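You operate a simulated robot arm through the tools that you are given. There is no shell and no other tool. Be economical: measure what you need, move in short steps, check, and stop when the job is done.

You are at the controls of a simulated two-armed robot. One attempt, no reset.

TASK
Scrub the greasy screw in the steel cradle, then rack it.
Fine: the one the card names; use the blue pad from this cart and put it back. What is to be rubbed or washed off counts as gone when no trace of it is left.

The check looks at the end state, three seconds after you hand in, the way a careful person would. Anything else that was tipped, shoved, dropped, spilled or broken makes it a failure.

THE ROBOT
Two 7-joint arms with fingered hands on one trunk, on a base that drives. Base frame: it is fixed to the floor where the robot stands at the start and does not move with it; the origin is under the middle of the robot, x ahead of it, y to its left, z up; the surface under the hand at the start is at about z = 0.86. Units: m, rad, N and s.
The left shoulder is at the start at [0.07, 0.145, 1.187], the right one opposite. With the tool pointing down near the work surface each hand reaches from about 0.4 to 0.78 m from the robot's upright axis, wherever it stands, measured 20 degrees to its own side. Places, roughly: back belt knob [-1, 0.7, 1.1]; backlog sensor block knob [-1, -0.2, 1]; bed of the steel cradle [0.8, -0.2, 0.9]; blue pad (7x5x4 cm) [0.6, -0.1, 0.9]; bottle sensor block knob [-1, 0.8, 1]; bottle sensor knob [-1, 0.9, 1]; front belt knob [-1, 0.7, 1]; hold belt switch [-1.1, 0.6, 0.8]; holed plate knob [-1.3, 1.4, 1.1]; screw depth knob [-1, 0.3, 0.8]; sensor teach button [-1.1, 0.8, 0.8]; tension knob [-1, 1.1, 0.9]. Payload 3.5 kg a hand.
The tool frame of a hand sits at the grasp point between the pads (the TCP): z along the fingers, y along the line on which they close. The tips reach 0.025 m beyond it. The gripper opens to 0.088 m. The gripper's body begins 0.029 m behind the TCP. The gripper is a hand of 4 fingers: y runs from the thumb to the fingers, the wrist lies at [-0.013, -0.097, -0.162] in the tool frame, and closing takes about 1.5 s.
Orientation is that of the tool frame in the base frame, as a unit quaternion [w, x, y, z]. With the fingers straight down and the wrist toward the robot, the tool's x, y and z point along [0, 1, 0], [1, 0, 0] and [0, 0, -1] of the base frame.

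THE INTERFACE
- The arms move only by the tool arm_command. It takes "left_commands", "right_commands" or both (then of equal length, played together; a hand with none holds still); each is one flat list of numbers, 6 for each row, row after row: the shift along the tool's x, y, z in m, then the turn, a rotation vector about the tool's x, y, z in rad. In form: [x, y, z, ax, ay, az, x, y, z, ax, ay, az, ...]. A call has 1 to 8 rows; each row shifts and turns the commanded pose from where the row before left it, along the tool's axes as they then stand. "left_fingers" and "right_fingers" are, for a hand that has rows, the closure in counts, from 0 (fully open) to 255 (shut), set as the call begins (left out, the last holds). Each row takes 0.2 s and may step no farther than 0.05 m and 0.15 rad from the row before; otherwise, or with a gripper value out of range, the whole call is refused. Where a pose cannot be reached the arm comes as near as it can. A force on the tool above 40 N (or 10 N above the force at the start of the call, whichever is more), or a blocked arm, ends the call early, and 0.2 s more pass. Each finger travels about 0.045 m/s and halts on what it meets, pressing with about 23 N; the grip force reading is that of the motor and also rises with nothing between the fingers. The clock runs only during rows and for 0.2 s after the last one: add rows that do not move to give the fingers time. The reply holds the time, the measured pose of the TCP, the force on the tool along the base axes, the opening and the grip force, in the units named above and with some noise, with the torque about the TCP (base axes, N m) and any sound that the robot's microphone picked up.
- Cameras (640 x 400 px; columns grow to the right, rows downward): "scene" is now at [0.1375, 0.014, 1.5029]; the picture's right is [0.16, -0.99, 0.00], its down [-0.59, -0.09, -0.80] and it looks along [0.79, 0.13, -0.60] (base axes); focal length 252 px, centre (320, 200). "left" rides on the left gripper at [-0.064, -0.083, -0.098] in its tool frame; the picture's right is [-0.62, -0.37, 0.69], its down [0.71, -0.63, 0.30] and it looks along [0.32, 0.68, 0.65] (tool axes); focal length 265 px, centre (320, 200). "right" rides on the right gripper at [0.064, -0.083, -0.098] in its tool frame; the picture's right is [-0.62, 0.37, -0.69], its down [-0.71, -0.63, 0.30] and it looks along [-0.32, 0.68, 0.65] (tool axes); focal length 265 px, centre (320, 200).
- grab_frame(camera): a new picture of that camera. It takes no simulated time.
- raise_lower(by): slides the trunk up (or, below 0, down) by that many m; the arms and the scene camera ride with it, the base frame stays. It gives what a move gives, with no picture.
- base_move(legs): drives the robot by 1 to 6 legs, each [ahead, left, turn to the left] in m, m and rad, along the robot's own axes; the way and the turn of a leg run together, so that a leg with both is an arc; at most 1.5 m and 3.142 rad a leg. The arms and the cameras ride along, it lands a little off, and it stops where it bumps. It gives what a move gives.
- finger_targets(index, middle, ring, thumb_bend, thumb_turn, hand): sets how far each is bent, from 0 (flat) to 100 (curled in); at 30 the hand is open as for a grip, at 70 the pads meet at the TCP. One left out holds its place. A second passes; each finger stops where it meets its share of the squeeze, and holds until it gets a number again. A gripper value or a shape takes the hand back. It gives what a move gives, with no picture; readings hold the bend of each and the force on the fingers (four entries, about 0 where the hand has none), thumb and palm. thumb_turn goes from beside the hand (0) to across from the fingers (100), as for a grip.
- preshape(shape, hand): the hand has 4 fingers and takes this shape, open, in about a second: jaw (thumb against the fingers, like two jaws); tri (thumb and two fingers); tip (a fingertip pinch); poke (one finger out to press); point (the index stretched); flat (the hand flat); cup (the hand cupped); fist (a fist). The gripper value then closes the fingers along that shape, each until it touches; the sizes above hold for jaw. It gives what a move gives, with no picture.
- head_to(pan, tilt): turns the head with the scene camera to pan (to the left, within 1.501 rad either way) and tilt (down, from -0.506 to 1.204), counted from straight ahead of the robot. It gives what a move gives.
- measure_at(camera, pixels): for up to 12 pixels [column, row] of the newest picture of that camera ("zoom" is the newest enlarged one), the place [x, y, z] in the base frame of the surface seen there, good to about 0.002 m. It takes no simulated time.
- close_up(camera, box): a new picture of the part [left, top, right, bottom] of that camera's present view, enlarged. It takes no simulated time.
- close_job(): hands the job in; it is judged then, once.

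Go step by step. Measure first, check grasps and placings, and put right what went wrong. The budget is 80 turns and 78 pictures, counting those below and the enlarged ones. Unless the task says otherwise, let go and move clear before handing in, and close with one line.

The tools are called after "Call:" as name(argument=value, ...) on one line, values as JSON. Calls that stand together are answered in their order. arm_command: Moves the arms, as the interface text tells. Its arguments: {"type":"object","properties":{"left_commands":{"type":"array"},"left_fingers":{"type":"number"},"right_commands":{"type":"array"},"right_fingers":{"type":"number"}},"required":[]} The other tools are called the same way: raise_lower (by) slides the trunk up or down; preshape (shape, hand) gives the hand a shape; finger_targets (index, middle, ring, thumb_bend, thumb_turn, hand) moves the fingers one by one; base_move (legs) drives the base; head_to (pan, tilt) turns the head that bears the scene camera; grab_frame (camera) takes a picture; measure_at (camera, pixels) gives the place of the surface under pixels of a picture; close_up (camera, box) takes an enlarged picture of a part of a camera's view; close_job () hands the job in.

At the start:

```text
clock: 0.0
left_eef_pos: [0.4497, 0.337, 1.2037]
left_orientation: [0.0, 0.707, 0.707, 0.0]
left_contact_force: [0.3, -0.1, 0.5]
left_ft_torque: [0.04, 0.03, 0.0]
left_opening: 0.0875
left_grip_force: 0.2
left_shape: jaw
left_bend: [30.0, 30.0, 30.0, 30.0, 98.0]
left_finger forces: [0.0, 0.1, 0.0, 0.1, 0.0, 0.1]
right_eef_pos: [0.543, -0.1398, 1.237]
right_orientation: [0.0, 0.707, 0.707, 0.0]
right_contact_force: [-0.8, -0.7, 0.1]
right_ft_torque: [-0.04, -0.02, 0.03]
right_opening: 0.0872
right_grip_force: 0.1
right_shape: jaw
right_bend: [30.0, 30.0, 30.0, 30.0, 98.0]
right_finger forces: [0.0, 0.0, 0.0, 0.0, 0.0, 0.0]
trunk travel left (down, up): [-0.75, 0.09]
robot x, y, heading: [0.0056, -0.0009, -0.003]
head pan, tilt: [0.159, 0.644]
```

scene: 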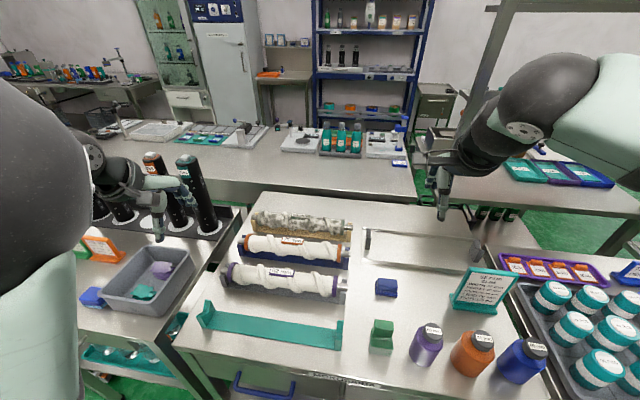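
right: 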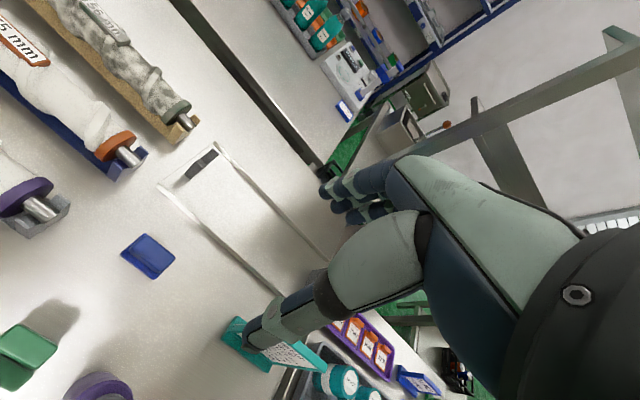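
left: 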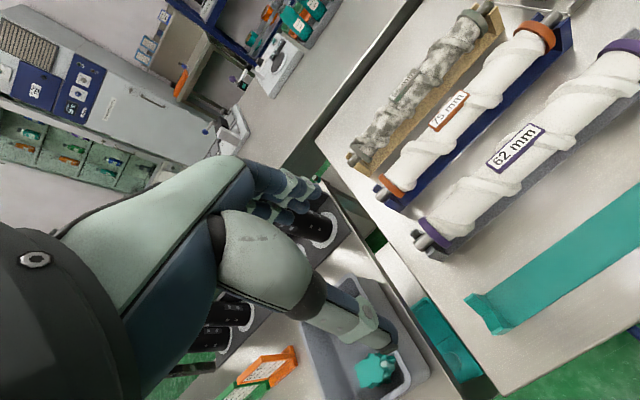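

The picture shows three screws on cradles at (295,225)-(285,280), an empty teal rack, a steel cradle at (420,245), the blue pad (386,288), and a card at (482,290). I'll read the card and zoom in on the screws.

Call:
close_up(camera="scene", box=[440, 255, 540, 320])

Call:
close_up(camera="scene", box=[180, 190, 500, 390])

```text
6.15 times, centred on (490, 288) of scene
```

zoom: 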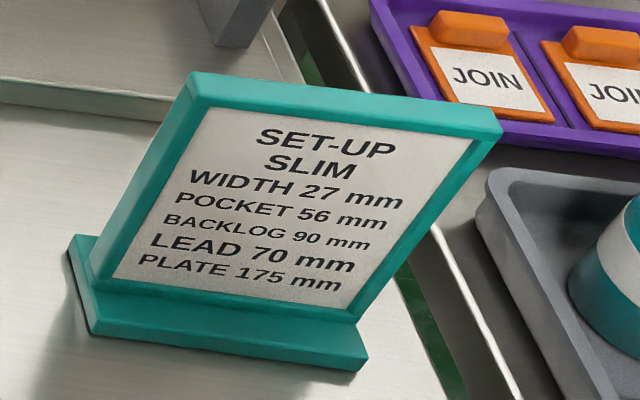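

```text
2.00 times, centred on (340, 290) of scene
```

zoom: 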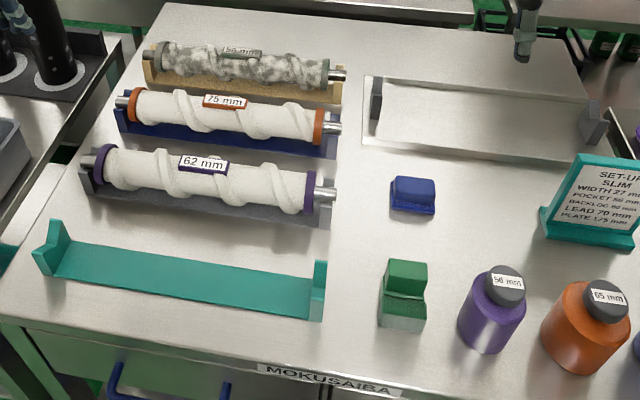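

The card reads SET-UP SLIM with POCKET 56, LEAD 70, and so on. I'll zoom in on the far screw's label, the racks and the steel cradle.

Call:
close_up(camera="scene", box=[240, 200, 360, 275])

Call:
close_up(camera="scene", box=[350, 215, 510, 315])

Call:
close_up(camera="scene", box=[190, 255, 350, 355])

Call:
close_up(camera="left", box=[330, 0, 530, 180])

```text
5.33 times, centred on (300, 238) of scene
```

zoom: 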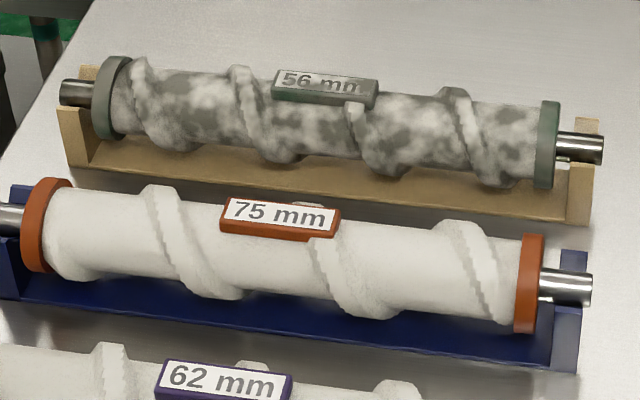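

```text
4.00 times, centred on (430, 265) of scene
```

zoom: 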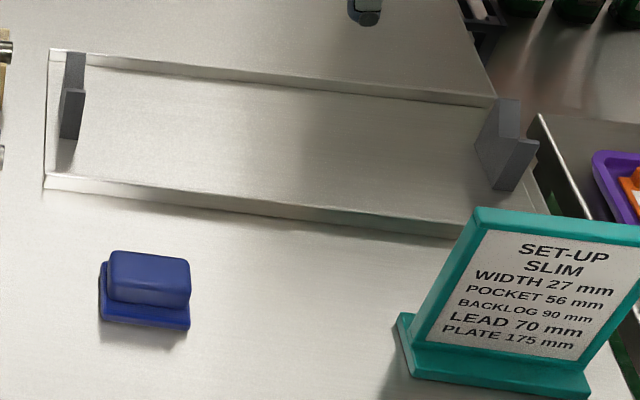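

```text
4.00 times, centred on (270, 305) of scene
```

zoom: 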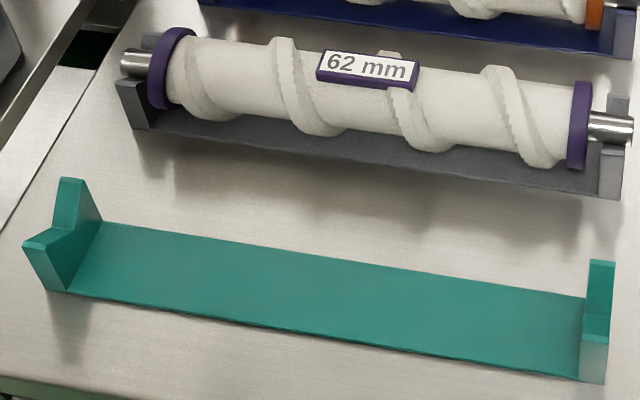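

```text
2.22 times, centred on (430, 90) of left
```

zoom: 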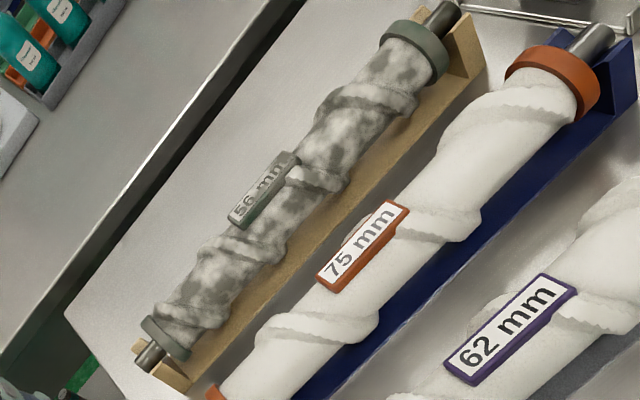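

The greasy screw is the 56 mm one, matching the card's POCKET 56, and sits in the sand rack. I'll check the bottles and measure the racks and screws.

Call:
close_up(camera="scene", box=[360, 310, 560, 390])

Call:
close_up(camera="scene", box=[190, 200, 510, 400])

Call:
measure_at(camera="zoom", pixels=[[127, 26], [160, 27], [300, 45], [323, 56], [222, 31], [100, 85], [312, 110], [68, 142], [300, 172], [40, 210], [40, 240], [305, 260]])

Call:
measure_at(camera="scene", pixels=[[256, 219], [300, 225], [344, 229], [367, 240], [373, 236], [473, 252], [480, 258], [385, 282], [387, 295], [420, 255], [377, 292], [397, 294]])

```text
3.20 times, centred on (460, 350) of scene
```

zoom: 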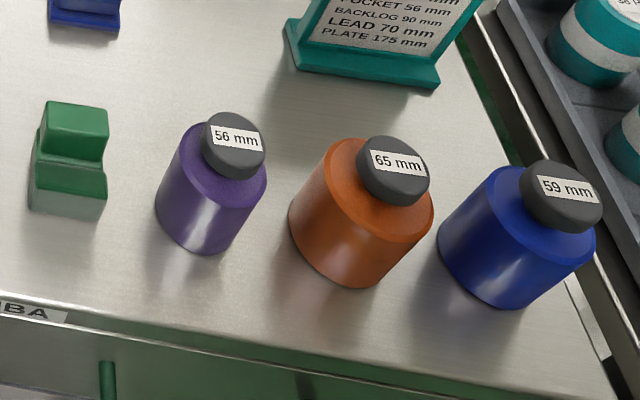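

```text
2.00 times, centred on (350, 300) of scene
```

zoom: 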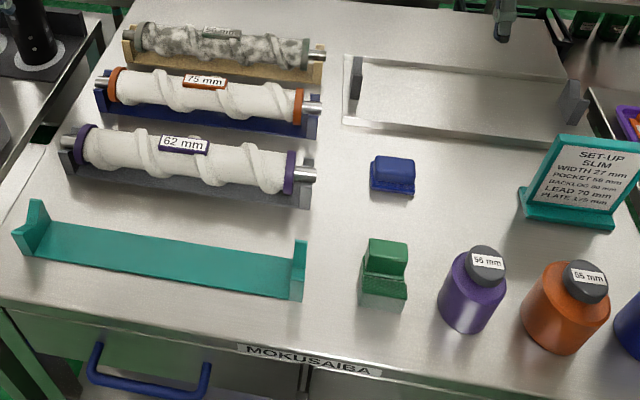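

```text
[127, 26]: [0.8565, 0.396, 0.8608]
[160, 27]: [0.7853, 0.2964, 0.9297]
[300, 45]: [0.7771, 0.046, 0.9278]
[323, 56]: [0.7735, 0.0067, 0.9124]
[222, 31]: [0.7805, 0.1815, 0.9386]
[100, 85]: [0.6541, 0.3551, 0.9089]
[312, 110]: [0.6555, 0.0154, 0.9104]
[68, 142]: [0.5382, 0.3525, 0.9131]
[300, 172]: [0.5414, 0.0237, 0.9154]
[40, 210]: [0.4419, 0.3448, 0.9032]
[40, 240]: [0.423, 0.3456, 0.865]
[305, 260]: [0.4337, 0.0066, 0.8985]
```

```text
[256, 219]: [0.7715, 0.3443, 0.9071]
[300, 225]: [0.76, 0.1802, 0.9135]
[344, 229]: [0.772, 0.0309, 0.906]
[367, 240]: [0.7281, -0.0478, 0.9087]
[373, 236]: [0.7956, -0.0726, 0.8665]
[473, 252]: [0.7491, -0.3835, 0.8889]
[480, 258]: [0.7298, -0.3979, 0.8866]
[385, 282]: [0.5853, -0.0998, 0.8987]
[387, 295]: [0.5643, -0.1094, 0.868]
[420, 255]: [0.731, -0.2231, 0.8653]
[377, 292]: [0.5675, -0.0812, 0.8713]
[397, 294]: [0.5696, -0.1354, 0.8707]
```

All racks share the same size, and the screw shaft spans y≈0.007 to 0.355 at x≈0.772, slightly beyond reach. I'll tilt the head down to see the base's clearance to the cart.

Call:
head_to(pan=0.0, tilt=1.2)

Call:
grab_frame(camera="scene")

```text
clock: 1.0
left_eef_pos: [0.4485, 0.3367, 1.2051]
left_orientation: [-0.001, 0.707, 0.707, 0.0]
left_contact_force: [0.3, 0.8, 0.8]
left_ft_torque: [0.0, 0.03, -0.01]
left_opening: 0.0875
left_grip_force: 0.2
left_shape: jaw
left_bend: [30.0, 30.0, 30.0, 30.0, 98.0]
left_finger forces: [0.0, 0.0, 0.0, 0.1, 0.0, 0.0]
right_eef_pos: [0.543, -0.1394, 1.2374]
right_orientation: [0.0, 0.707, 0.707, 0.0]
right_contact_force: [0.0, -0.1, -0.7]
right_ft_torque: [0.03, -0.01, 0.01]
right_opening: 0.0876
right_grip_force: 0.0
right_shape: jaw
right_bend: [30.0, 30.0, 30.0, 30.0, 98.0]
right_finger forces: [0.1, 0.0, 0.0, 0.1, 0.0, 0.0]
trunk travel left (down, up): [-0.75, 0.09]
robot x, y, heading: [0.0031, -0.0033, -0.003]
head pan, tilt: [0.0, 1.201]
```

```text
66 pictures are left
```

scene: 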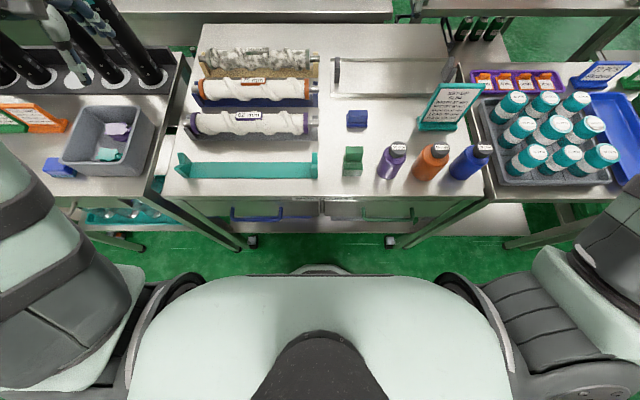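

The base's front rim shows at (320,268) and the cart front at row 200. I'll measure the gap and get sharper figures for the screws and the steel cradle from this overhead view.

Call:
measure_at(camera="scene", pixels=[[320, 267], [300, 275], [250, 238], [388, 240], [280, 200], [258, 222], [205, 62], [312, 62], [338, 70], [462, 72], [357, 115], [350, 125]])

Call:
close_up(camera="scene", box=[180, 30, 340, 130])

Call:
measure_at(camera="zoom", pixels=[[100, 90], [530, 125], [103, 112], [540, 140], [250, 100], [250, 82], [250, 130], [300, 95], [298, 110], [420, 120], [200, 220], [460, 320]])

Call:
close_up(camera="scene", box=[320, 40, 480, 140])

Call:
measure_at(camera="zoom", pixels=[[60, 80], [62, 120], [62, 180], [555, 75], [560, 100], [560, 120], [300, 100], [300, 140], [100, 300], [190, 300], [145, 290], [145, 325]])

```text
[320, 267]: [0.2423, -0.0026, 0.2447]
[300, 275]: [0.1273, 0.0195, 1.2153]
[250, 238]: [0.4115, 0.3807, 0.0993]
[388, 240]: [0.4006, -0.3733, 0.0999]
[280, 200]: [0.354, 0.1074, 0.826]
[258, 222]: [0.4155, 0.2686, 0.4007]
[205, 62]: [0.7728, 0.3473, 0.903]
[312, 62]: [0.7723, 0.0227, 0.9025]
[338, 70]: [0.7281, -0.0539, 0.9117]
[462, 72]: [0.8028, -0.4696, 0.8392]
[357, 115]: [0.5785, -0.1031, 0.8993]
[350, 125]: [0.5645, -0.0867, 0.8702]
```

```text
4.00 times, centred on (260, 80) of scene
```

zoom: 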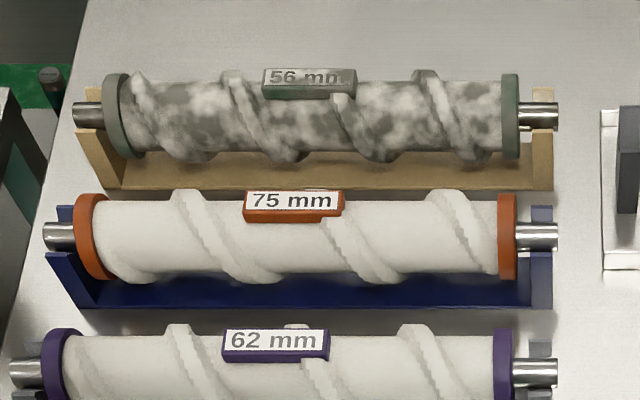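

```text
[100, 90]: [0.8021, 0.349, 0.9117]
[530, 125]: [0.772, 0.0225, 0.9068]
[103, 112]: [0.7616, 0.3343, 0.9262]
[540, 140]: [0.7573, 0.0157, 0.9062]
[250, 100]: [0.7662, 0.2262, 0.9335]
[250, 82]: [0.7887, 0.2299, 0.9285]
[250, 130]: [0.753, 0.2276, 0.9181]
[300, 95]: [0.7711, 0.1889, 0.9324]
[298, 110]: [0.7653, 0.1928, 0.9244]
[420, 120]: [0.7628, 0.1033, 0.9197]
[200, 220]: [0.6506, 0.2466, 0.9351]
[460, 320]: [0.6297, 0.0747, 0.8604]
```

```text
4.00 times, centred on (400, 90) of scene
```

zoom: 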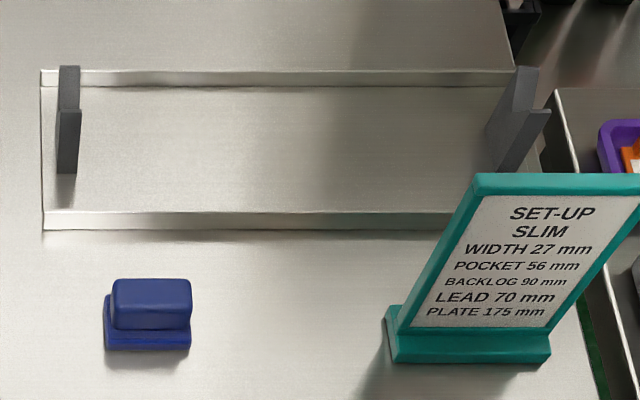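

```text
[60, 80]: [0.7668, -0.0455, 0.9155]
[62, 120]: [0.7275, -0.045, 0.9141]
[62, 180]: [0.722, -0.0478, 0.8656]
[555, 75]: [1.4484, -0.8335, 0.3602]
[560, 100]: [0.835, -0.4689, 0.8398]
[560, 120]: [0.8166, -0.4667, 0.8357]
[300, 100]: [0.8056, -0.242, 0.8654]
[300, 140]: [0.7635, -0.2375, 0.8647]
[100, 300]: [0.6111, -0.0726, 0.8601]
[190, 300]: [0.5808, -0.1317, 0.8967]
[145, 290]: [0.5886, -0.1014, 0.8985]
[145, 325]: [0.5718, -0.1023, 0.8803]
```

The base front is at x≈0.24 and the cart's legs and edge at x≈0.35–0.40, so I can drive 0.08 m ahead. Then the left arm can go over the screw at (0.772, 0.181).

Call:
base_move(legs=[[0.08, 0.0, 0.0]])

Call:
head_to(pan=0.1, tilt=0.9)

Call:
grab_frame(camera="scene")

```text
clock: 2.0
left_eef_pos: [0.5221, 0.3377, 1.2062]
left_orientation: [0.001, 0.707, 0.707, 0.002]
left_contact_force: [-0.4, 0.0, -0.3]
left_ft_torque: [0.01, -0.03, 0.03]
left_opening: 0.0875
left_grip_force: 0.1
left_shape: jaw
left_bend: [30.0, 30.0, 30.0, 30.0, 98.0]
left_finger forces: [0.0, 0.1, 0.0, 0.1, 0.0, 0.1]
right_eef_pos: [0.6167, -0.139, 1.2399]
right_orientation: [0.002, 0.707, 0.708, 0.001]
right_contact_force: [0.1, 0.4, -0.1]
right_ft_torque: [0.01, -0.02, 0.01]
right_opening: 0.0876
right_grip_force: 0.1
right_shape: jaw
right_bend: [30.0, 30.0, 30.0, 30.0, 98.0]
right_finger forces: [0.0, 0.1, 0.0, 0.0, 0.1, 0.1]
trunk travel left (down, up): [-0.75, 0.09]
robot x, y, heading: [0.0736, 0.0, -0.0]
head pan, tilt: [0.0, 1.201]
```

```text
clock: 2.8
left_eef_pos: [0.5284, 0.3386, 1.204]
left_orientation: [0.0, 0.706, 0.708, -0.001]
left_contact_force: [-0.1, 0.2, 0.5]
left_ft_torque: [-0.01, 0.03, -0.02]
left_opening: 0.0873
left_grip_force: 0.0
left_shape: jaw
left_bend: [30.0, 30.0, 30.0, 30.0, 98.0]
left_finger forces: [0.0, 0.1, 0.0, 0.0, 0.0, 0.0]
right_eef_pos: [0.6244, -0.1388, 1.2359]
right_orientation: [-0.001, 0.706, 0.708, 0.0]
right_contact_force: [-0.6, 0.6, -1.4]
right_ft_torque: [-0.02, 0.01, 0.03]
right_opening: 0.0877
right_grip_force: 0.1
right_shape: jaw
right_bend: [30.0, 30.0, 30.0, 30.0, 98.0]
right_finger forces: [0.0, 0.1, 0.1, 0.0, 0.0, 0.0]
trunk travel left (down, up): [-0.75, 0.09]
robot x, y, heading: [0.0782, 0.0028, 0.003]
head pan, tilt: [0.099, 0.901]
```

```text
63 pictures are left
```

scene: 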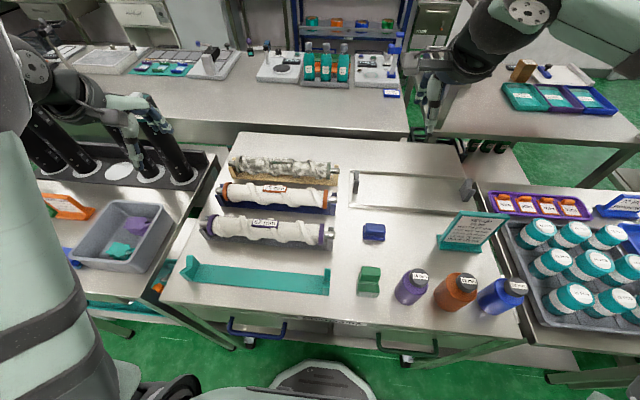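

Everything is clear. I'll move the left hand over the screw to (0.772, 0.181, ~1.06).

Call:
arm_command(left_commands=[-0.0263, 0.0407, 0, 0, 0, 0, -0.0263, 0.0407, 0, 0, 0, 0, -0.0263, 0.0407, 0, 0, 0, 0, -0.0263, 0.0407, 0, 0, 0, 0, -0.0263, 0.0407, 0, 0, 0, 0, -0.0263, 0.0407, 0, 0, 0, 0, 0, 0, 0.05, 0, 0, 0, 0, 0, 0.05, 0, 0, 0], left_fingers=0)

Call:
grab_frame(camera="left")

Call:
grab_frame(camera="scene")

```text
clock: 4.6
left_eef_pos: [0.7711, 0.1807, 1.1041]
left_orientation: [0.001, 0.707, 0.707, 0.0]
left_contact_force: [0.2, -0.3, -0.3]
left_ft_torque: [-0.03, -0.03, -0.03]
left_opening: 0.0874
left_grip_force: 0.0
left_shape: jaw
left_bend: [30.0, 30.0, 30.0, 30.0, 98.0]
left_finger forces: [0.0, 0.0, 0.0, 0.0, 0.1, 0.1]
right_eef_pos: [0.6225, -0.1379, 1.2364]
right_orientation: [0.001, 0.706, 0.708, 0.0]
right_contact_force: [0.1, 0.5, 0.1]
right_ft_torque: [0.0, -0.01, 0.05]
right_opening: 0.0877
right_grip_force: 0.1
right_shape: jaw
right_bend: [30.0, 30.0, 30.0, 30.0, 98.0]
right_finger forces: [0.0, 0.0, 0.0, 0.1, 0.1, 0.1]
trunk travel left (down, up): [-0.75, 0.09]
robot x, y, heading: [0.0756, -0.0009, 0.0]
head pan, tilt: [0.099, 0.901]
```

```text
62 pictures are left
```

left: 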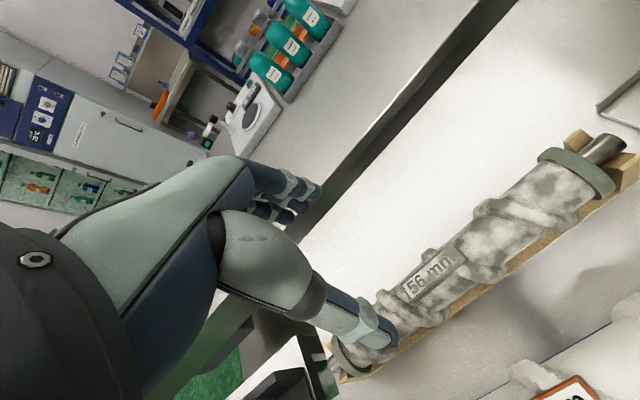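

```text
61 pictures are left
```

scene: 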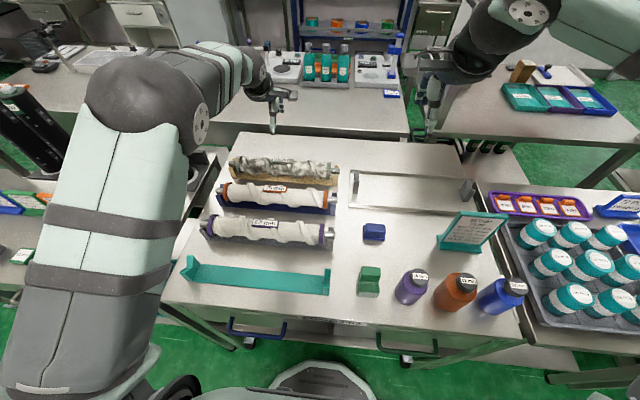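

The hand is well over the screw. I'll measure its cross-section in the left camera before descending.

Call:
close_up(camera="left", box=[320, 110, 640, 400])

Call:
measure_at(camera="left", pixels=[[605, 148], [598, 140], [612, 158], [565, 150], [580, 170], [600, 190], [520, 185], [530, 200], [545, 215], [500, 230], [435, 275], [628, 165]])

```text
1.38 times, centred on (480, 255) of left
```

zoom: 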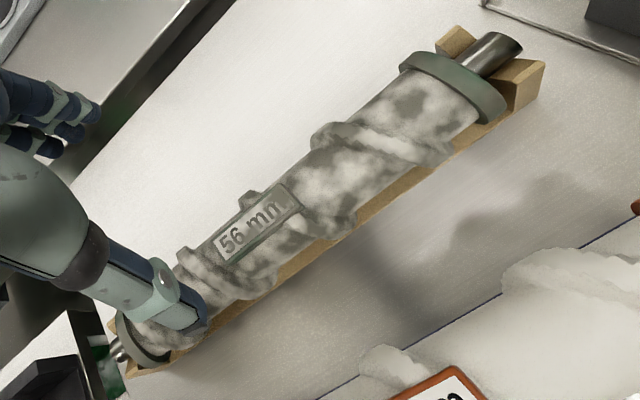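

```text
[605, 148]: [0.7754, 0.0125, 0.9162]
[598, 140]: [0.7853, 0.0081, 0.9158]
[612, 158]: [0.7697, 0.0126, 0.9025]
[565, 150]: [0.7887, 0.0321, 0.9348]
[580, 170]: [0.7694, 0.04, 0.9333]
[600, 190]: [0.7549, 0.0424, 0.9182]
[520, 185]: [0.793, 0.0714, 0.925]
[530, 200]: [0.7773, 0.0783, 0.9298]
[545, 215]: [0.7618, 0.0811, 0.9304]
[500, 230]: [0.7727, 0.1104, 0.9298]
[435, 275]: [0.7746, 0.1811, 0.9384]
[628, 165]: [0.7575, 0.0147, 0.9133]
```

The axis is at x≈0.778, z≈0.906, with the label centre at y≈0.181. I'll descend to z≈0.921.

Call:
arm_command(left_commands=[0, 0.007, 0.04, 0, 0, 0, 0, 0, 0.04, 0, 0, 0, 0, 0, 0.04, 0, 0, 0, 0, 0, 0.033, 0, 0, 0, 0, 0, 0.02, 0, 0, 0, 0, 0, 0.01, 0, 0, 0])

Call:
close_up(camera="scene", box=[180, 80, 380, 220])

Call:
grab_frame(camera="left")

```text
clock: 6.0
left_eef_pos: [0.7783, 0.1793, 0.9209]
left_orientation: [0.0, 0.707, 0.707, 0.0]
left_contact_force: [-0.4, 0.4, -0.7]
left_ft_torque: [-0.02, -0.01, 0.0]
left_opening: 0.0877
left_grip_force: 0.1
left_shape: jaw
left_bend: [30.0, 30.0, 30.0, 30.0, 98.0]
left_finger forces: [0.0, 0.0, 0.1, 0.0, 0.0, 0.0]
right_eef_pos: [0.6224, -0.1391, 1.2364]
right_orientation: [0.0, 0.706, 0.708, 0.0]
right_contact_force: [0.8, -0.6, 0.0]
right_ft_torque: [-0.03, 0.02, -0.01]
right_opening: 0.0876
right_grip_force: 0.2
right_shape: jaw
right_bend: [30.0, 30.0, 30.0, 30.0, 98.0]
right_finger forces: [0.0, 0.0, 0.0, 0.1, 0.1, 0.0]
trunk travel left (down, up): [-0.75, 0.09]
robot x, y, heading: [0.0802, 0.001, 0.002]
head pan, tilt: [0.099, 0.901]
```

```text
2.86 times, centred on (280, 150) of scene
```

zoom: 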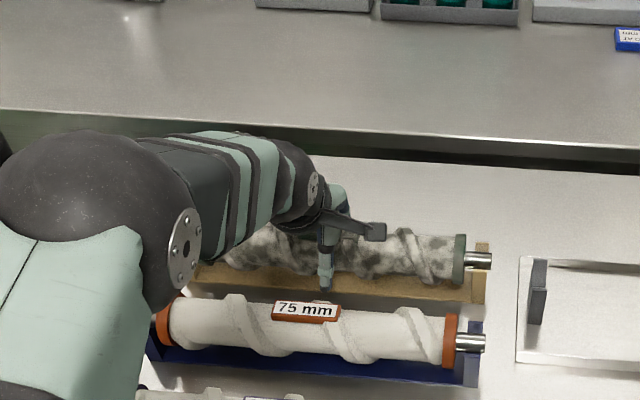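

```text
58 pictures are left
```

left: 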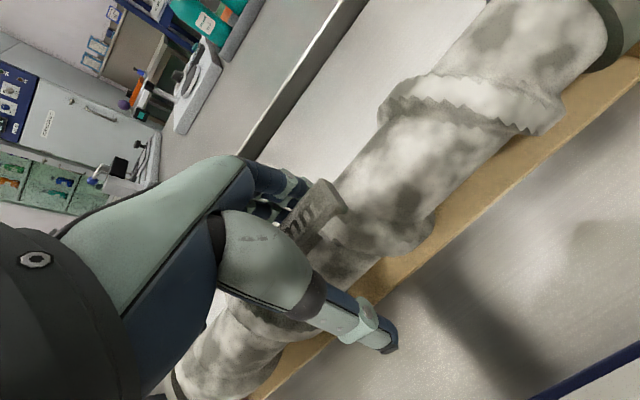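

The fingers straddle the screw with the label between them. I'll close and let the grip settle.

Call:
arm_command(left_commands=[0, 0, 0, 0, 0, 0, 0, 0, 0, 0, 0, 0, 0, 0, 0, 0, 0, 0, 0, 0, 0, 0, 0, 0, 0, 0, 0, 0, 0, 0, 0, 0, 0, 0, 0, 0, 0, 0, 0, 0, 0, 0], left_fingers=255)

Call:
grab_frame(camera="left")

```text
clock: 7.6
left_eef_pos: [0.7777, 0.1807, 0.9202]
left_orientation: [0.0, 0.706, 0.708, 0.0]
left_contact_force: [-0.2, 0.1, 0.2]
left_ft_torque: [0.0, -0.01, -0.05]
left_opening: 0.0465
left_grip_force: 23.4
left_shape: jaw
left_bend: [74.0, 41.0, 37.0, 71.0, 100.0]
left_finger forces: [11.8, 6.5, 2.7, 0.0, 21.6, 0.0]
right_eef_pos: [0.6222, -0.1394, 1.2366]
right_orientation: [0.0, 0.706, 0.708, 0.001]
right_contact_force: [0.7, 0.0, 0.0]
right_ft_torque: [-0.02, -0.01, 0.0]
right_opening: 0.0873
right_grip_force: 0.2
right_shape: jaw
right_bend: [30.0, 30.0, 30.0, 30.0, 98.0]
right_finger forces: [0.1, 0.1, 0.0, 0.0, 0.0, 0.0]
trunk travel left (down, up): [-0.75, 0.09]
robot x, y, heading: [0.0761, 0.0005, 0.004]
head pan, tilt: [0.099, 0.901]
```

```text
57 pictures are left
```

left: 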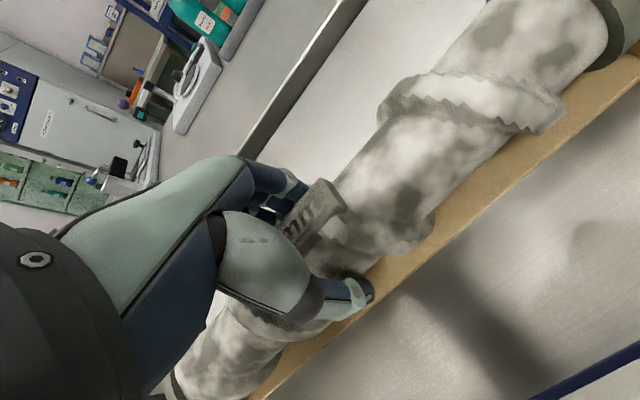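

The grip is firm at 23 N with a 46 mm opening. I'll lift it slowly by about 0.11 m.

Call:
arm_command(left_commands=[0, 0, -0.01, 0, 0, 0, 0, 0, -0.015, 0, 0, 0, 0, 0, -0.02, 0, 0, 0, 0, 0, -0.02, 0, 0, 0, 0, 0, -0.025, 0, 0, 0, 0, 0, -0.025, 0, 0, 0, 0, 0, 0, 0, 0, 0])

Call:
grab_frame(camera="scene")

```text
clock: 9.2
left_eef_pos: [0.7806, 0.181, 1.0349]
left_orientation: [-0.001, 0.707, 0.708, -0.001]
left_contact_force: [0.0, 0.1, -5.2]
left_ft_torque: [-0.02, -0.02, -0.01]
left_opening: 0.0467
left_grip_force: 23.3
left_shape: jaw
left_bend: [74.0, 41.0, 38.0, 71.0, 100.0]
left_finger forces: [12.2, 6.4, 2.9, 0.0, 21.4, 0.1]
right_eef_pos: [0.6245, -0.1386, 1.2364]
right_orientation: [-0.001, 0.706, 0.708, 0.0]
right_contact_force: [0.1, 0.4, -0.6]
right_ft_torque: [-0.02, 0.0, 0.02]
right_opening: 0.0877
right_grip_force: 0.0
right_shape: jaw
right_bend: [30.0, 30.0, 30.0, 30.0, 98.0]
right_finger forces: [0.0, 0.0, 0.0, 0.1, 0.0, 0.0]
trunk travel left (down, up): [-0.75, 0.09]
robot x, y, heading: [0.0787, -0.0012, 0.0]
head pan, tilt: [0.099, 0.901]
```

```text
56 pictures are left
```

scene: 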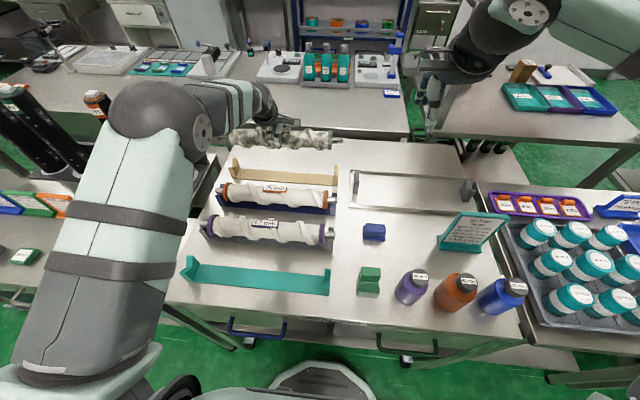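

The screw is lifted level and weighs about 0.5 kg. I'll drive right 0.40 m so the left hand is over the steel cradle.

Call:
base_move(legs=[[0, -0.4, 0]])

Call:
head_to(pan=0.3, tilt=0.8)

Call:
grab_frame(camera="scene")

Call:
grab_frame(camera="left")

```text
clock: 11.7
left_eef_pos: [0.7802, -0.2229, 1.0346]
left_orientation: [0.0, 0.708, 0.706, -0.001]
left_contact_force: [0.1, 0.6, -5.7]
left_ft_torque: [-0.03, 0.01, 0.01]
left_opening: 0.0466
left_grip_force: 23.2
left_shape: jaw
left_bend: [74.0, 41.0, 38.0, 71.0, 100.0]
left_finger forces: [12.0, 6.5, 2.9, 0.0, 21.4, 0.0]
right_eef_pos: [0.6211, -0.5411, 1.2361]
right_orientation: [0.001, 0.709, 0.706, -0.001]
right_contact_force: [0.1, 0.3, -0.9]
right_ft_torque: [-0.03, 0.01, 0.02]
right_opening: 0.0876
right_grip_force: 0.1
right_shape: jaw
right_bend: [30.0, 30.0, 30.0, 30.0, 98.0]
right_finger forces: [0.0, 0.0, 0.1, 0.1, 0.0, 0.1]
trunk travel left (down, up): [-0.75, 0.09]
robot x, y, heading: [0.0756, -0.3989, -0.002]
head pan, tilt: [0.099, 0.901]
```

```text
clock: 12.5
left_eef_pos: [0.7795, -0.2225, 1.0342]
left_orientation: [-0.001, 0.708, 0.706, -0.001]
left_contact_force: [0.3, -1.3, -5.5]
left_ft_torque: [-0.03, -0.01, 0.01]
left_opening: 0.0463
left_grip_force: 23.0
left_shape: jaw
left_bend: [74.0, 41.0, 38.0, 71.0, 100.0]
left_finger forces: [12.2, 6.3, 2.9, 0.0, 21.4, 0.1]
right_eef_pos: [0.6216, -0.542, 1.2371]
right_orientation: [0.0, 0.709, 0.706, 0.0]
right_contact_force: [0.8, 1.6, 0.8]
right_ft_torque: [-0.01, -0.03, 0.01]
right_opening: 0.0875
right_grip_force: 0.1
right_shape: jaw
right_bend: [30.0, 30.0, 30.0, 30.0, 98.0]
right_finger forces: [0.1, 0.0, 0.0, 0.1, 0.1, 0.0]
trunk travel left (down, up): [-0.75, 0.09]
robot x, y, heading: [0.0765, -0.3995, -0.002]
head pan, tilt: [0.3, 0.799]
```

```text
55 pictures are left
```

scene: 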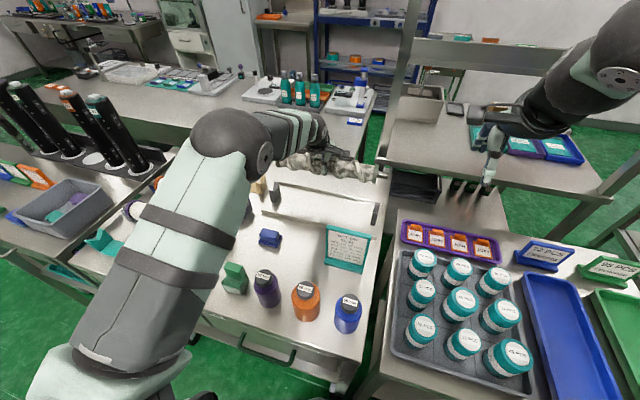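

```text
54 pictures are left
```

left: 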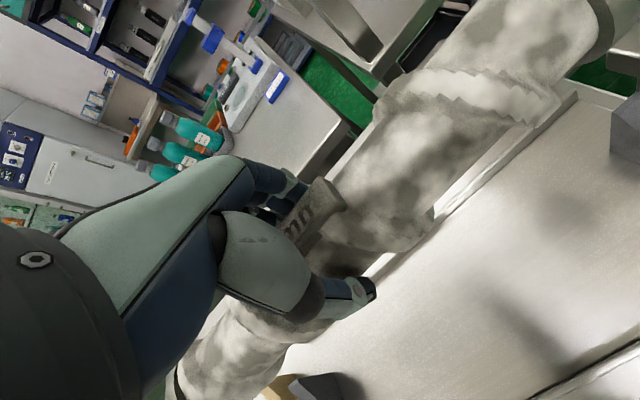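

The screw hovers over the cradle. I'll zoom in to measure the V-blocks and the shaft ends.

Call:
close_up(camera="scene", box=[255, 140, 395, 235])

```text
4.21 times, centred on (325, 188) of scene
```

zoom: 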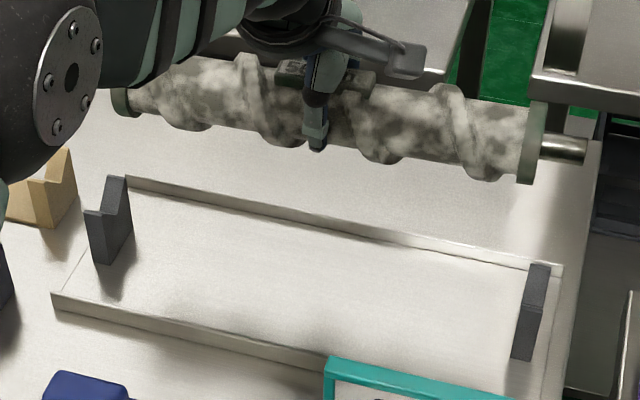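

Call:
measure_at(camera="zoom", pixels=[[126, 182], [117, 179], [98, 212], [108, 220], [129, 205], [541, 270], [533, 302], [527, 330], [540, 306], [583, 150], [118, 100], [524, 150]])

```text
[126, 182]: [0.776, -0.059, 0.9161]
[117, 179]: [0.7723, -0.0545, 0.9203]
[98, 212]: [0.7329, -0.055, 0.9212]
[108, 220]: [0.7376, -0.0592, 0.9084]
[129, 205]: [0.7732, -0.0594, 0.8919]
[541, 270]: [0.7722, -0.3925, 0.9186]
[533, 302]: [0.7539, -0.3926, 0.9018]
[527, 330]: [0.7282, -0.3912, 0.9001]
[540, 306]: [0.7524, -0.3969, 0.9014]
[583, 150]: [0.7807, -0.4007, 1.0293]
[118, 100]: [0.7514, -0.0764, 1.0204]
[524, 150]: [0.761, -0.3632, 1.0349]
```

The V-notches centre at x≈0.753 with blocks at y≈−0.053 and −0.393, so the middle is −0.223, matching the hand. I'll move 0.026 m back and descend to just above the cradle.

Call:
arm_command(left_commands=[0, -0.026, 0, 0, 0, 0, 0, 0, 0.03, 0, 0, 0, 0, 0, 0.03, 0, 0, 0, 0, 0, 0.02, 0, 0, 0, 0, 0, 0.01, 0, 0, 0, 0, 0, 0, 0, 0, 0])

Call:
close_up(camera="scene", box=[255, 140, 395, 235])

```text
clock: 13.9
left_eef_pos: [0.7532, -0.2239, 0.9439]
left_orientation: [-0.001, 0.708, 0.706, -0.001]
left_contact_force: [0.4, -0.5, -6.8]
left_ft_torque: [-0.02, 0.03, 0.02]
left_opening: 0.0465
left_grip_force: 23.5
left_shape: jaw
left_bend: [74.0, 41.0, 38.0, 71.0, 100.0]
left_finger forces: [12.1, 6.5, 3.0, 0.1, 21.5, 0.0]
right_eef_pos: [0.6221, -0.5413, 1.2362]
right_orientation: [-0.002, 0.708, 0.706, -0.002]
right_contact_force: [0.2, 0.0, -0.7]
right_ft_torque: [-0.01, 0.02, -0.04]
right_opening: 0.0876
right_grip_force: 0.1
right_shape: jaw
right_bend: [30.0, 30.0, 30.0, 30.0, 98.0]
right_finger forces: [0.0, 0.0, 0.1, 0.0, 0.0, 0.1]
trunk travel left (down, up): [-0.75, 0.09]
robot x, y, heading: [0.075, -0.3967, -0.009]
head pan, tilt: [0.3, 0.799]
```

```text
4.21 times, centred on (325, 188) of scene
```

zoom: 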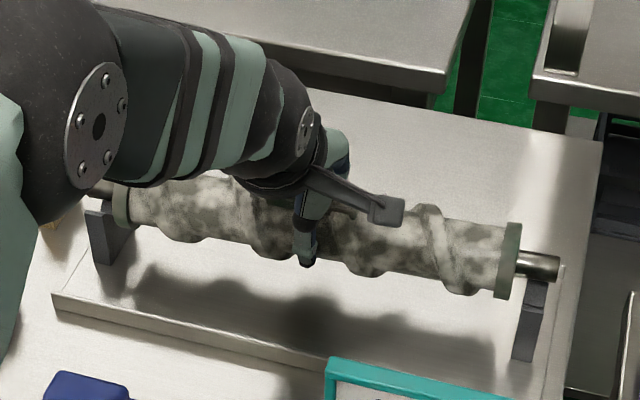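

The shaft ends sit right over both V's. I'll lower in small steps until contact.

Call:
arm_command(left_commands=[0, 0, 0.005, 0, 0, 0, 0, 0, 0.004, 0, 0, 0, 0, 0, 0.004, 0, 0, 0, 0, 0, 0.003, 0, 0, 0, 0, 0, 0, 0, 0, 0])

Call:
close_up(camera="scene", box=[255, 140, 395, 235])

```text
clock: 15.1
left_eef_pos: [0.7518, -0.2238, 0.9319]
left_orientation: [0.001, 0.708, 0.706, 0.0]
left_contact_force: [-3.4, -0.4, 1.3]
left_ft_torque: [0.0, 0.07, -0.07]
left_opening: 0.0462
left_grip_force: 23.1
left_shape: jaw
left_bend: [74.0, 42.0, 38.0, 70.0, 100.0]
left_finger forces: [11.2, 5.9, 2.9, 0.0, 23.2, 0.0]
right_eef_pos: [0.6201, -0.5422, 1.2372]
right_orientation: [0.001, 0.709, 0.705, 0.0]
right_contact_force: [0.8, -0.6, 0.3]
right_ft_torque: [0.02, 0.02, 0.0]
right_opening: 0.0876
right_grip_force: 0.1
right_shape: jaw
right_bend: [30.0, 30.0, 30.0, 30.0, 98.0]
right_finger forces: [0.0, 0.0, 0.1, 0.0, 0.1, 0.0]
trunk travel left (down, up): [-0.75, 0.09]
robot x, y, heading: [0.0754, -0.4003, -0.004]
head pan, tilt: [0.3, 0.799]
```

```text
4.21 times, centred on (325, 188) of scene
```

zoom: 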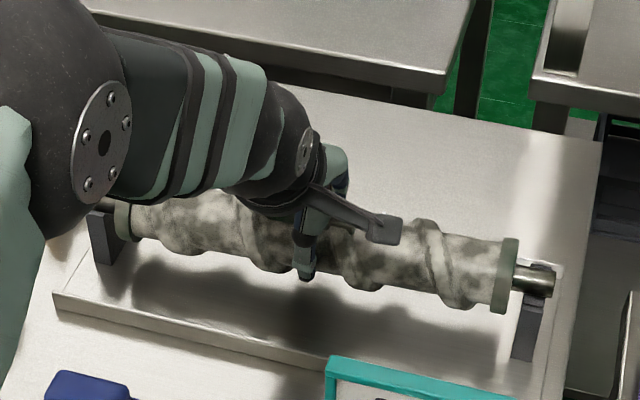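

The weight is on the cradle, with a slight −x push. I'll ease 2 mm back and down, then check.

Call:
arm_command(left_commands=[0, -0.002, 0.001, 0, 0, 0, 0, 0, 0.002, 0, 0, 0, 0, 0, 0, 0, 0, 0])

Call:
close_up(camera="scene", box=[345, 170, 405, 230])

```text
clock: 15.9
left_eef_pos: [0.7488, -0.2238, 0.9294]
left_orientation: [0.0, 0.709, 0.705, 0.0]
left_contact_force: [-5.1, -0.4, 2.5]
left_ft_torque: [0.01, 0.05, -0.14]
left_opening: 0.0462
left_grip_force: 23.4
left_shape: jaw
left_bend: [74.0, 42.0, 38.0, 70.0, 100.0]
left_finger forces: [11.2, 6.0, 3.0, 0.0, 24.0, 0.0]
right_eef_pos: [0.6174, -0.5431, 1.238]
right_orientation: [0.001, 0.709, 0.705, 0.001]
right_contact_force: [-0.3, -0.1, -0.1]
right_ft_torque: [0.01, -0.01, 0.01]
right_opening: 0.0875
right_grip_force: 0.0
right_shape: jaw
right_bend: [30.0, 30.0, 30.0, 30.0, 98.0]
right_finger forces: [0.0, 0.1, 0.0, 0.0, 0.0, 0.0]
trunk travel left (down, up): [-0.75, 0.09]
robot x, y, heading: [0.0761, -0.4, -0.005]
head pan, tilt: [0.3, 0.799]
```

```text
6.67 times, centred on (375, 200) of scene
```

zoom: 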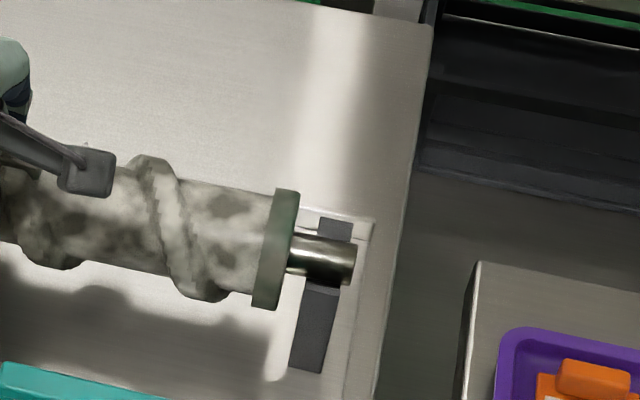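

It's seated in both V's. I'll open the hand slowly and rise.

Call:
arm_command(left_commands=[0, 0, 0, 0, 0, 0, 0, 0, 0, 0, 0, 0, 0, 0, 0, 0, 0, 0, 0, 0, 0, 0, 0, 0, 0, 0, 0, 0, 0, 0, 0, 0, 0, 0, 0, 0], left_fingers=0)

Call:
arm_command(left_commands=[0, 0, -0.02, 0, 0, 0, 0, 0, -0.03, 0, 0, 0, 0, 0, -0.04, 0, 0, 0, 0, 0, -0.05, 0, 0, 0, 0, 0, -0.05, 0, 0, 0, 0, 0, -0.05, 0, 0, 0])

Call:
grab_frame(camera="scene")

```text
clock: 17.3
left_eef_pos: [0.7502, -0.2235, 0.9273]
left_orientation: [0.0, 0.708, 0.706, 0.0]
left_contact_force: [0.2, 0.2, 0.7]
left_ft_torque: [-0.01, 0.01, 0.02]
left_opening: 0.0876
left_grip_force: 0.1
left_shape: jaw
left_bend: [30.0, 30.0, 30.0, 30.0, 98.0]
left_finger forces: [0.0, 0.0, 0.0, 0.0, 0.1, 0.0]
right_eef_pos: [0.6208, -0.5426, 1.2369]
right_orientation: [0.0, 0.709, 0.706, 0.0]
right_contact_force: [0.0, -1.1, -0.8]
right_ft_torque: [0.02, -0.02, -0.06]
right_opening: 0.0875
right_grip_force: 0.1
right_shape: jaw
right_bend: [30.0, 30.0, 30.0, 30.0, 98.0]
right_finger forces: [0.0, 0.0, 0.0, 0.1, 0.0, 0.0]
trunk travel left (down, up): [-0.75, 0.09]
robot x, y, heading: [0.0774, -0.4042, -0.007]
head pan, tilt: [0.3, 0.799]
```

```text
clock: 18.7
left_eef_pos: [0.749, -0.2223, 1.1681]
left_orientation: [-0.001, 0.708, 0.706, 0.0]
left_contact_force: [-0.4, 0.1, 0.1]
left_ft_torque: [0.01, 0.01, 0.01]
left_opening: 0.0876
left_grip_force: 0.0
left_shape: jaw
left_bend: [30.0, 30.0, 30.0, 30.0, 98.0]
left_finger forces: [0.0, 0.1, 0.0, 0.0, 0.1, 0.1]
right_eef_pos: [0.6196, -0.5421, 1.2374]
right_orientation: [0.0, 0.709, 0.705, 0.001]
right_contact_force: [0.5, 0.4, -0.3]
right_ft_torque: [0.03, -0.02, -0.06]
right_opening: 0.0879
right_grip_force: 0.1
right_shape: jaw
right_bend: [30.0, 30.0, 30.0, 30.0, 98.0]
right_finger forces: [0.0, 0.1, 0.0, 0.0, 0.0, 0.0]
trunk travel left (down, up): [-0.75, 0.09]
robot x, y, heading: [0.0774, -0.4008, -0.005]
head pan, tilt: [0.3, 0.799]
```

```text
49 pictures are left
```

scene: 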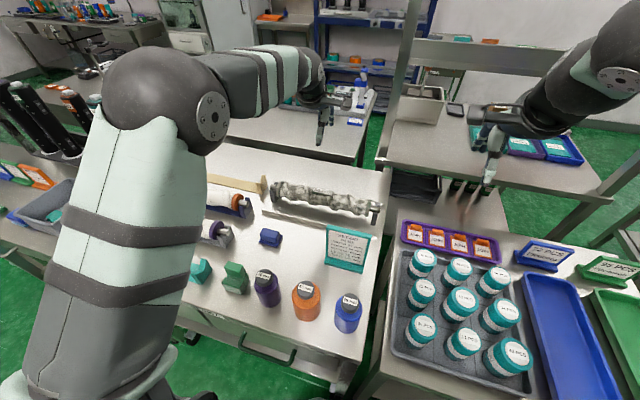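

The screw rests in the steel cradle with the label up. The left hand can reach the blue pad from here, so I'll measure the pad closely.

Call:
close_up(camera="scene", box=[245, 215, 301, 255])

Call:
measure_at(camera="zoom", pixels=[[170, 160], [420, 230], [240, 130], [440, 170], [210, 240], [390, 290], [180, 250], [370, 330], [420, 300], [300, 190], [195, 130], [460, 240]])

Call:
close_up(camera="scene", box=[255, 165, 395, 230])

Call:
measure_at(camera="zoom", pixels=[[75, 110], [85, 130], [90, 150], [300, 120], [300, 150], [520, 180], [530, 200], [400, 150], [200, 110], [410, 175], [575, 190], [240, 135]])

```text
10.00 times, centred on (273, 235) of scene
```

zoom: 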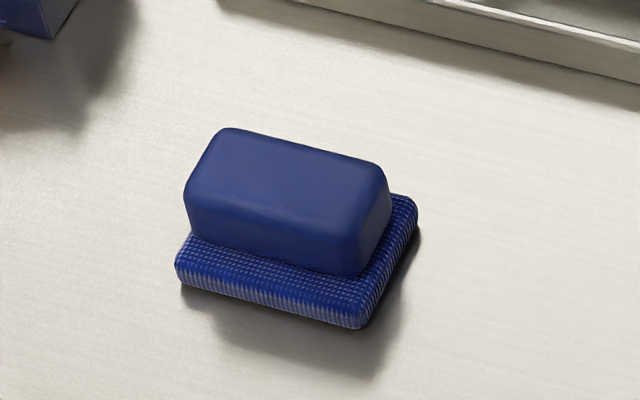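

```text
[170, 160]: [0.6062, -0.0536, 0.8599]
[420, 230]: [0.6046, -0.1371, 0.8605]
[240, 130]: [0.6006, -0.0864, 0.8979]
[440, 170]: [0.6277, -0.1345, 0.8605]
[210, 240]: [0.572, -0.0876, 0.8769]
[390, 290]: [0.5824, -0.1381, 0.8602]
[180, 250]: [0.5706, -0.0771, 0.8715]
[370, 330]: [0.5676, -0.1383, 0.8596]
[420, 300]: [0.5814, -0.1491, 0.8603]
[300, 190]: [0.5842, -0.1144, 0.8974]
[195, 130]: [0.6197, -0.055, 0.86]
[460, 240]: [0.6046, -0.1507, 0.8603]
```

```text
4.57 times, centred on (325, 198) of scene
```

zoom: 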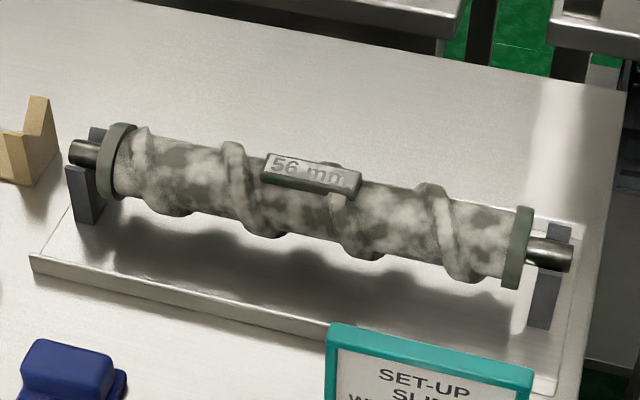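

```text
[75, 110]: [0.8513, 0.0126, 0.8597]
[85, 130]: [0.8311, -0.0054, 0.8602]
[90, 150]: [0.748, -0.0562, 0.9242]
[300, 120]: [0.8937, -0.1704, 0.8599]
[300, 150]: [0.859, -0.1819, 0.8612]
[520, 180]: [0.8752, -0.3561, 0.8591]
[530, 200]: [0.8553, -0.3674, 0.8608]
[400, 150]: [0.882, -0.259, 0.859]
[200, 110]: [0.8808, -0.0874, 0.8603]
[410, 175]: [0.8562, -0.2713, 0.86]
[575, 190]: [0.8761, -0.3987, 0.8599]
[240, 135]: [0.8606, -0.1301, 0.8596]
```

The pad's handle is about 33 mm wide in x, centred near (0.587, −0.107), top at z≈0.898 above the scrub base. I'll move the left hand above it.

Call:
arm_command(left_commands=[0.023, -0.0324, 0, 0, 0, 0, 0.023, -0.0324, 0, 0, 0, 0, 0.023, -0.0324, 0, 0, 0, 0, 0.023, -0.0324, 0, 0, 0, 0, 0.023, -0.0324, 0, 0, 0, 0, 0, 0, 0.05, 0, 0, 0, 0, 0, 0.05, 0, 0, 0, 0, 0, 0.05, 0, 0, 0])

Call:
grab_frame(camera="left")

Call:
close_up(camera="scene", box=[200, 150, 360, 290])

```text
clock: 20.5
left_eef_pos: [0.5892, -0.1086, 1.0165]
left_orientation: [0.0, 0.708, 0.706, 0.0]
left_contact_force: [0.0, 0.1, 0.0]
left_ft_torque: [-0.03, 0.02, -0.02]
left_opening: 0.0877
left_grip_force: 0.0
left_shape: jaw
left_bend: [30.0, 30.0, 30.0, 30.0, 98.0]
left_finger forces: [0.0, 0.1, 0.1, 0.1, 0.0, 0.0]
right_eef_pos: [0.6217, -0.5408, 1.2376]
right_orientation: [0.001, 0.709, 0.706, 0.0]
right_contact_force: [-0.6, 0.1, 0.2]
right_ft_torque: [0.0, 0.02, 0.0]
right_opening: 0.0878
right_grip_force: 0.2
right_shape: jaw
right_bend: [30.0, 30.0, 30.0, 30.0, 98.0]
right_finger forces: [0.0, 0.0, 0.1, 0.1, 0.0, 0.1]
trunk travel left (down, up): [-0.75, 0.09]
robot x, y, heading: [0.0777, -0.4017, -0.008]
head pan, tilt: [0.3, 0.799]
```

```text
46 pictures are left
```

left: 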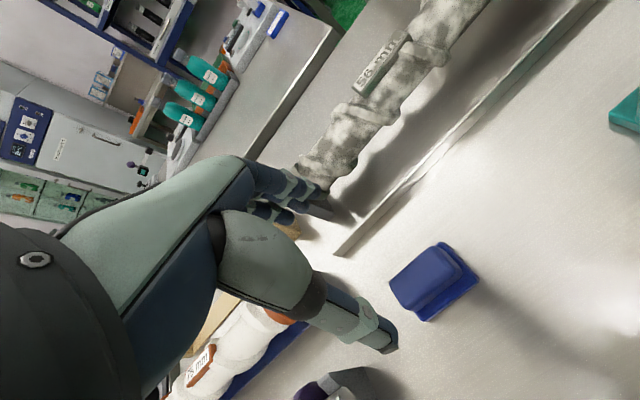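

```text
2.86 times, centred on (280, 220) of scene
```

zoom: 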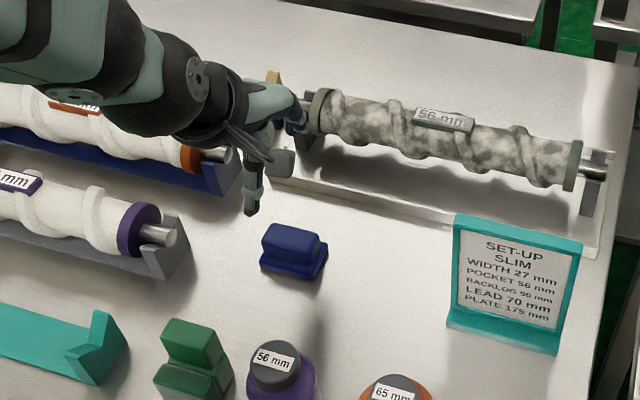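

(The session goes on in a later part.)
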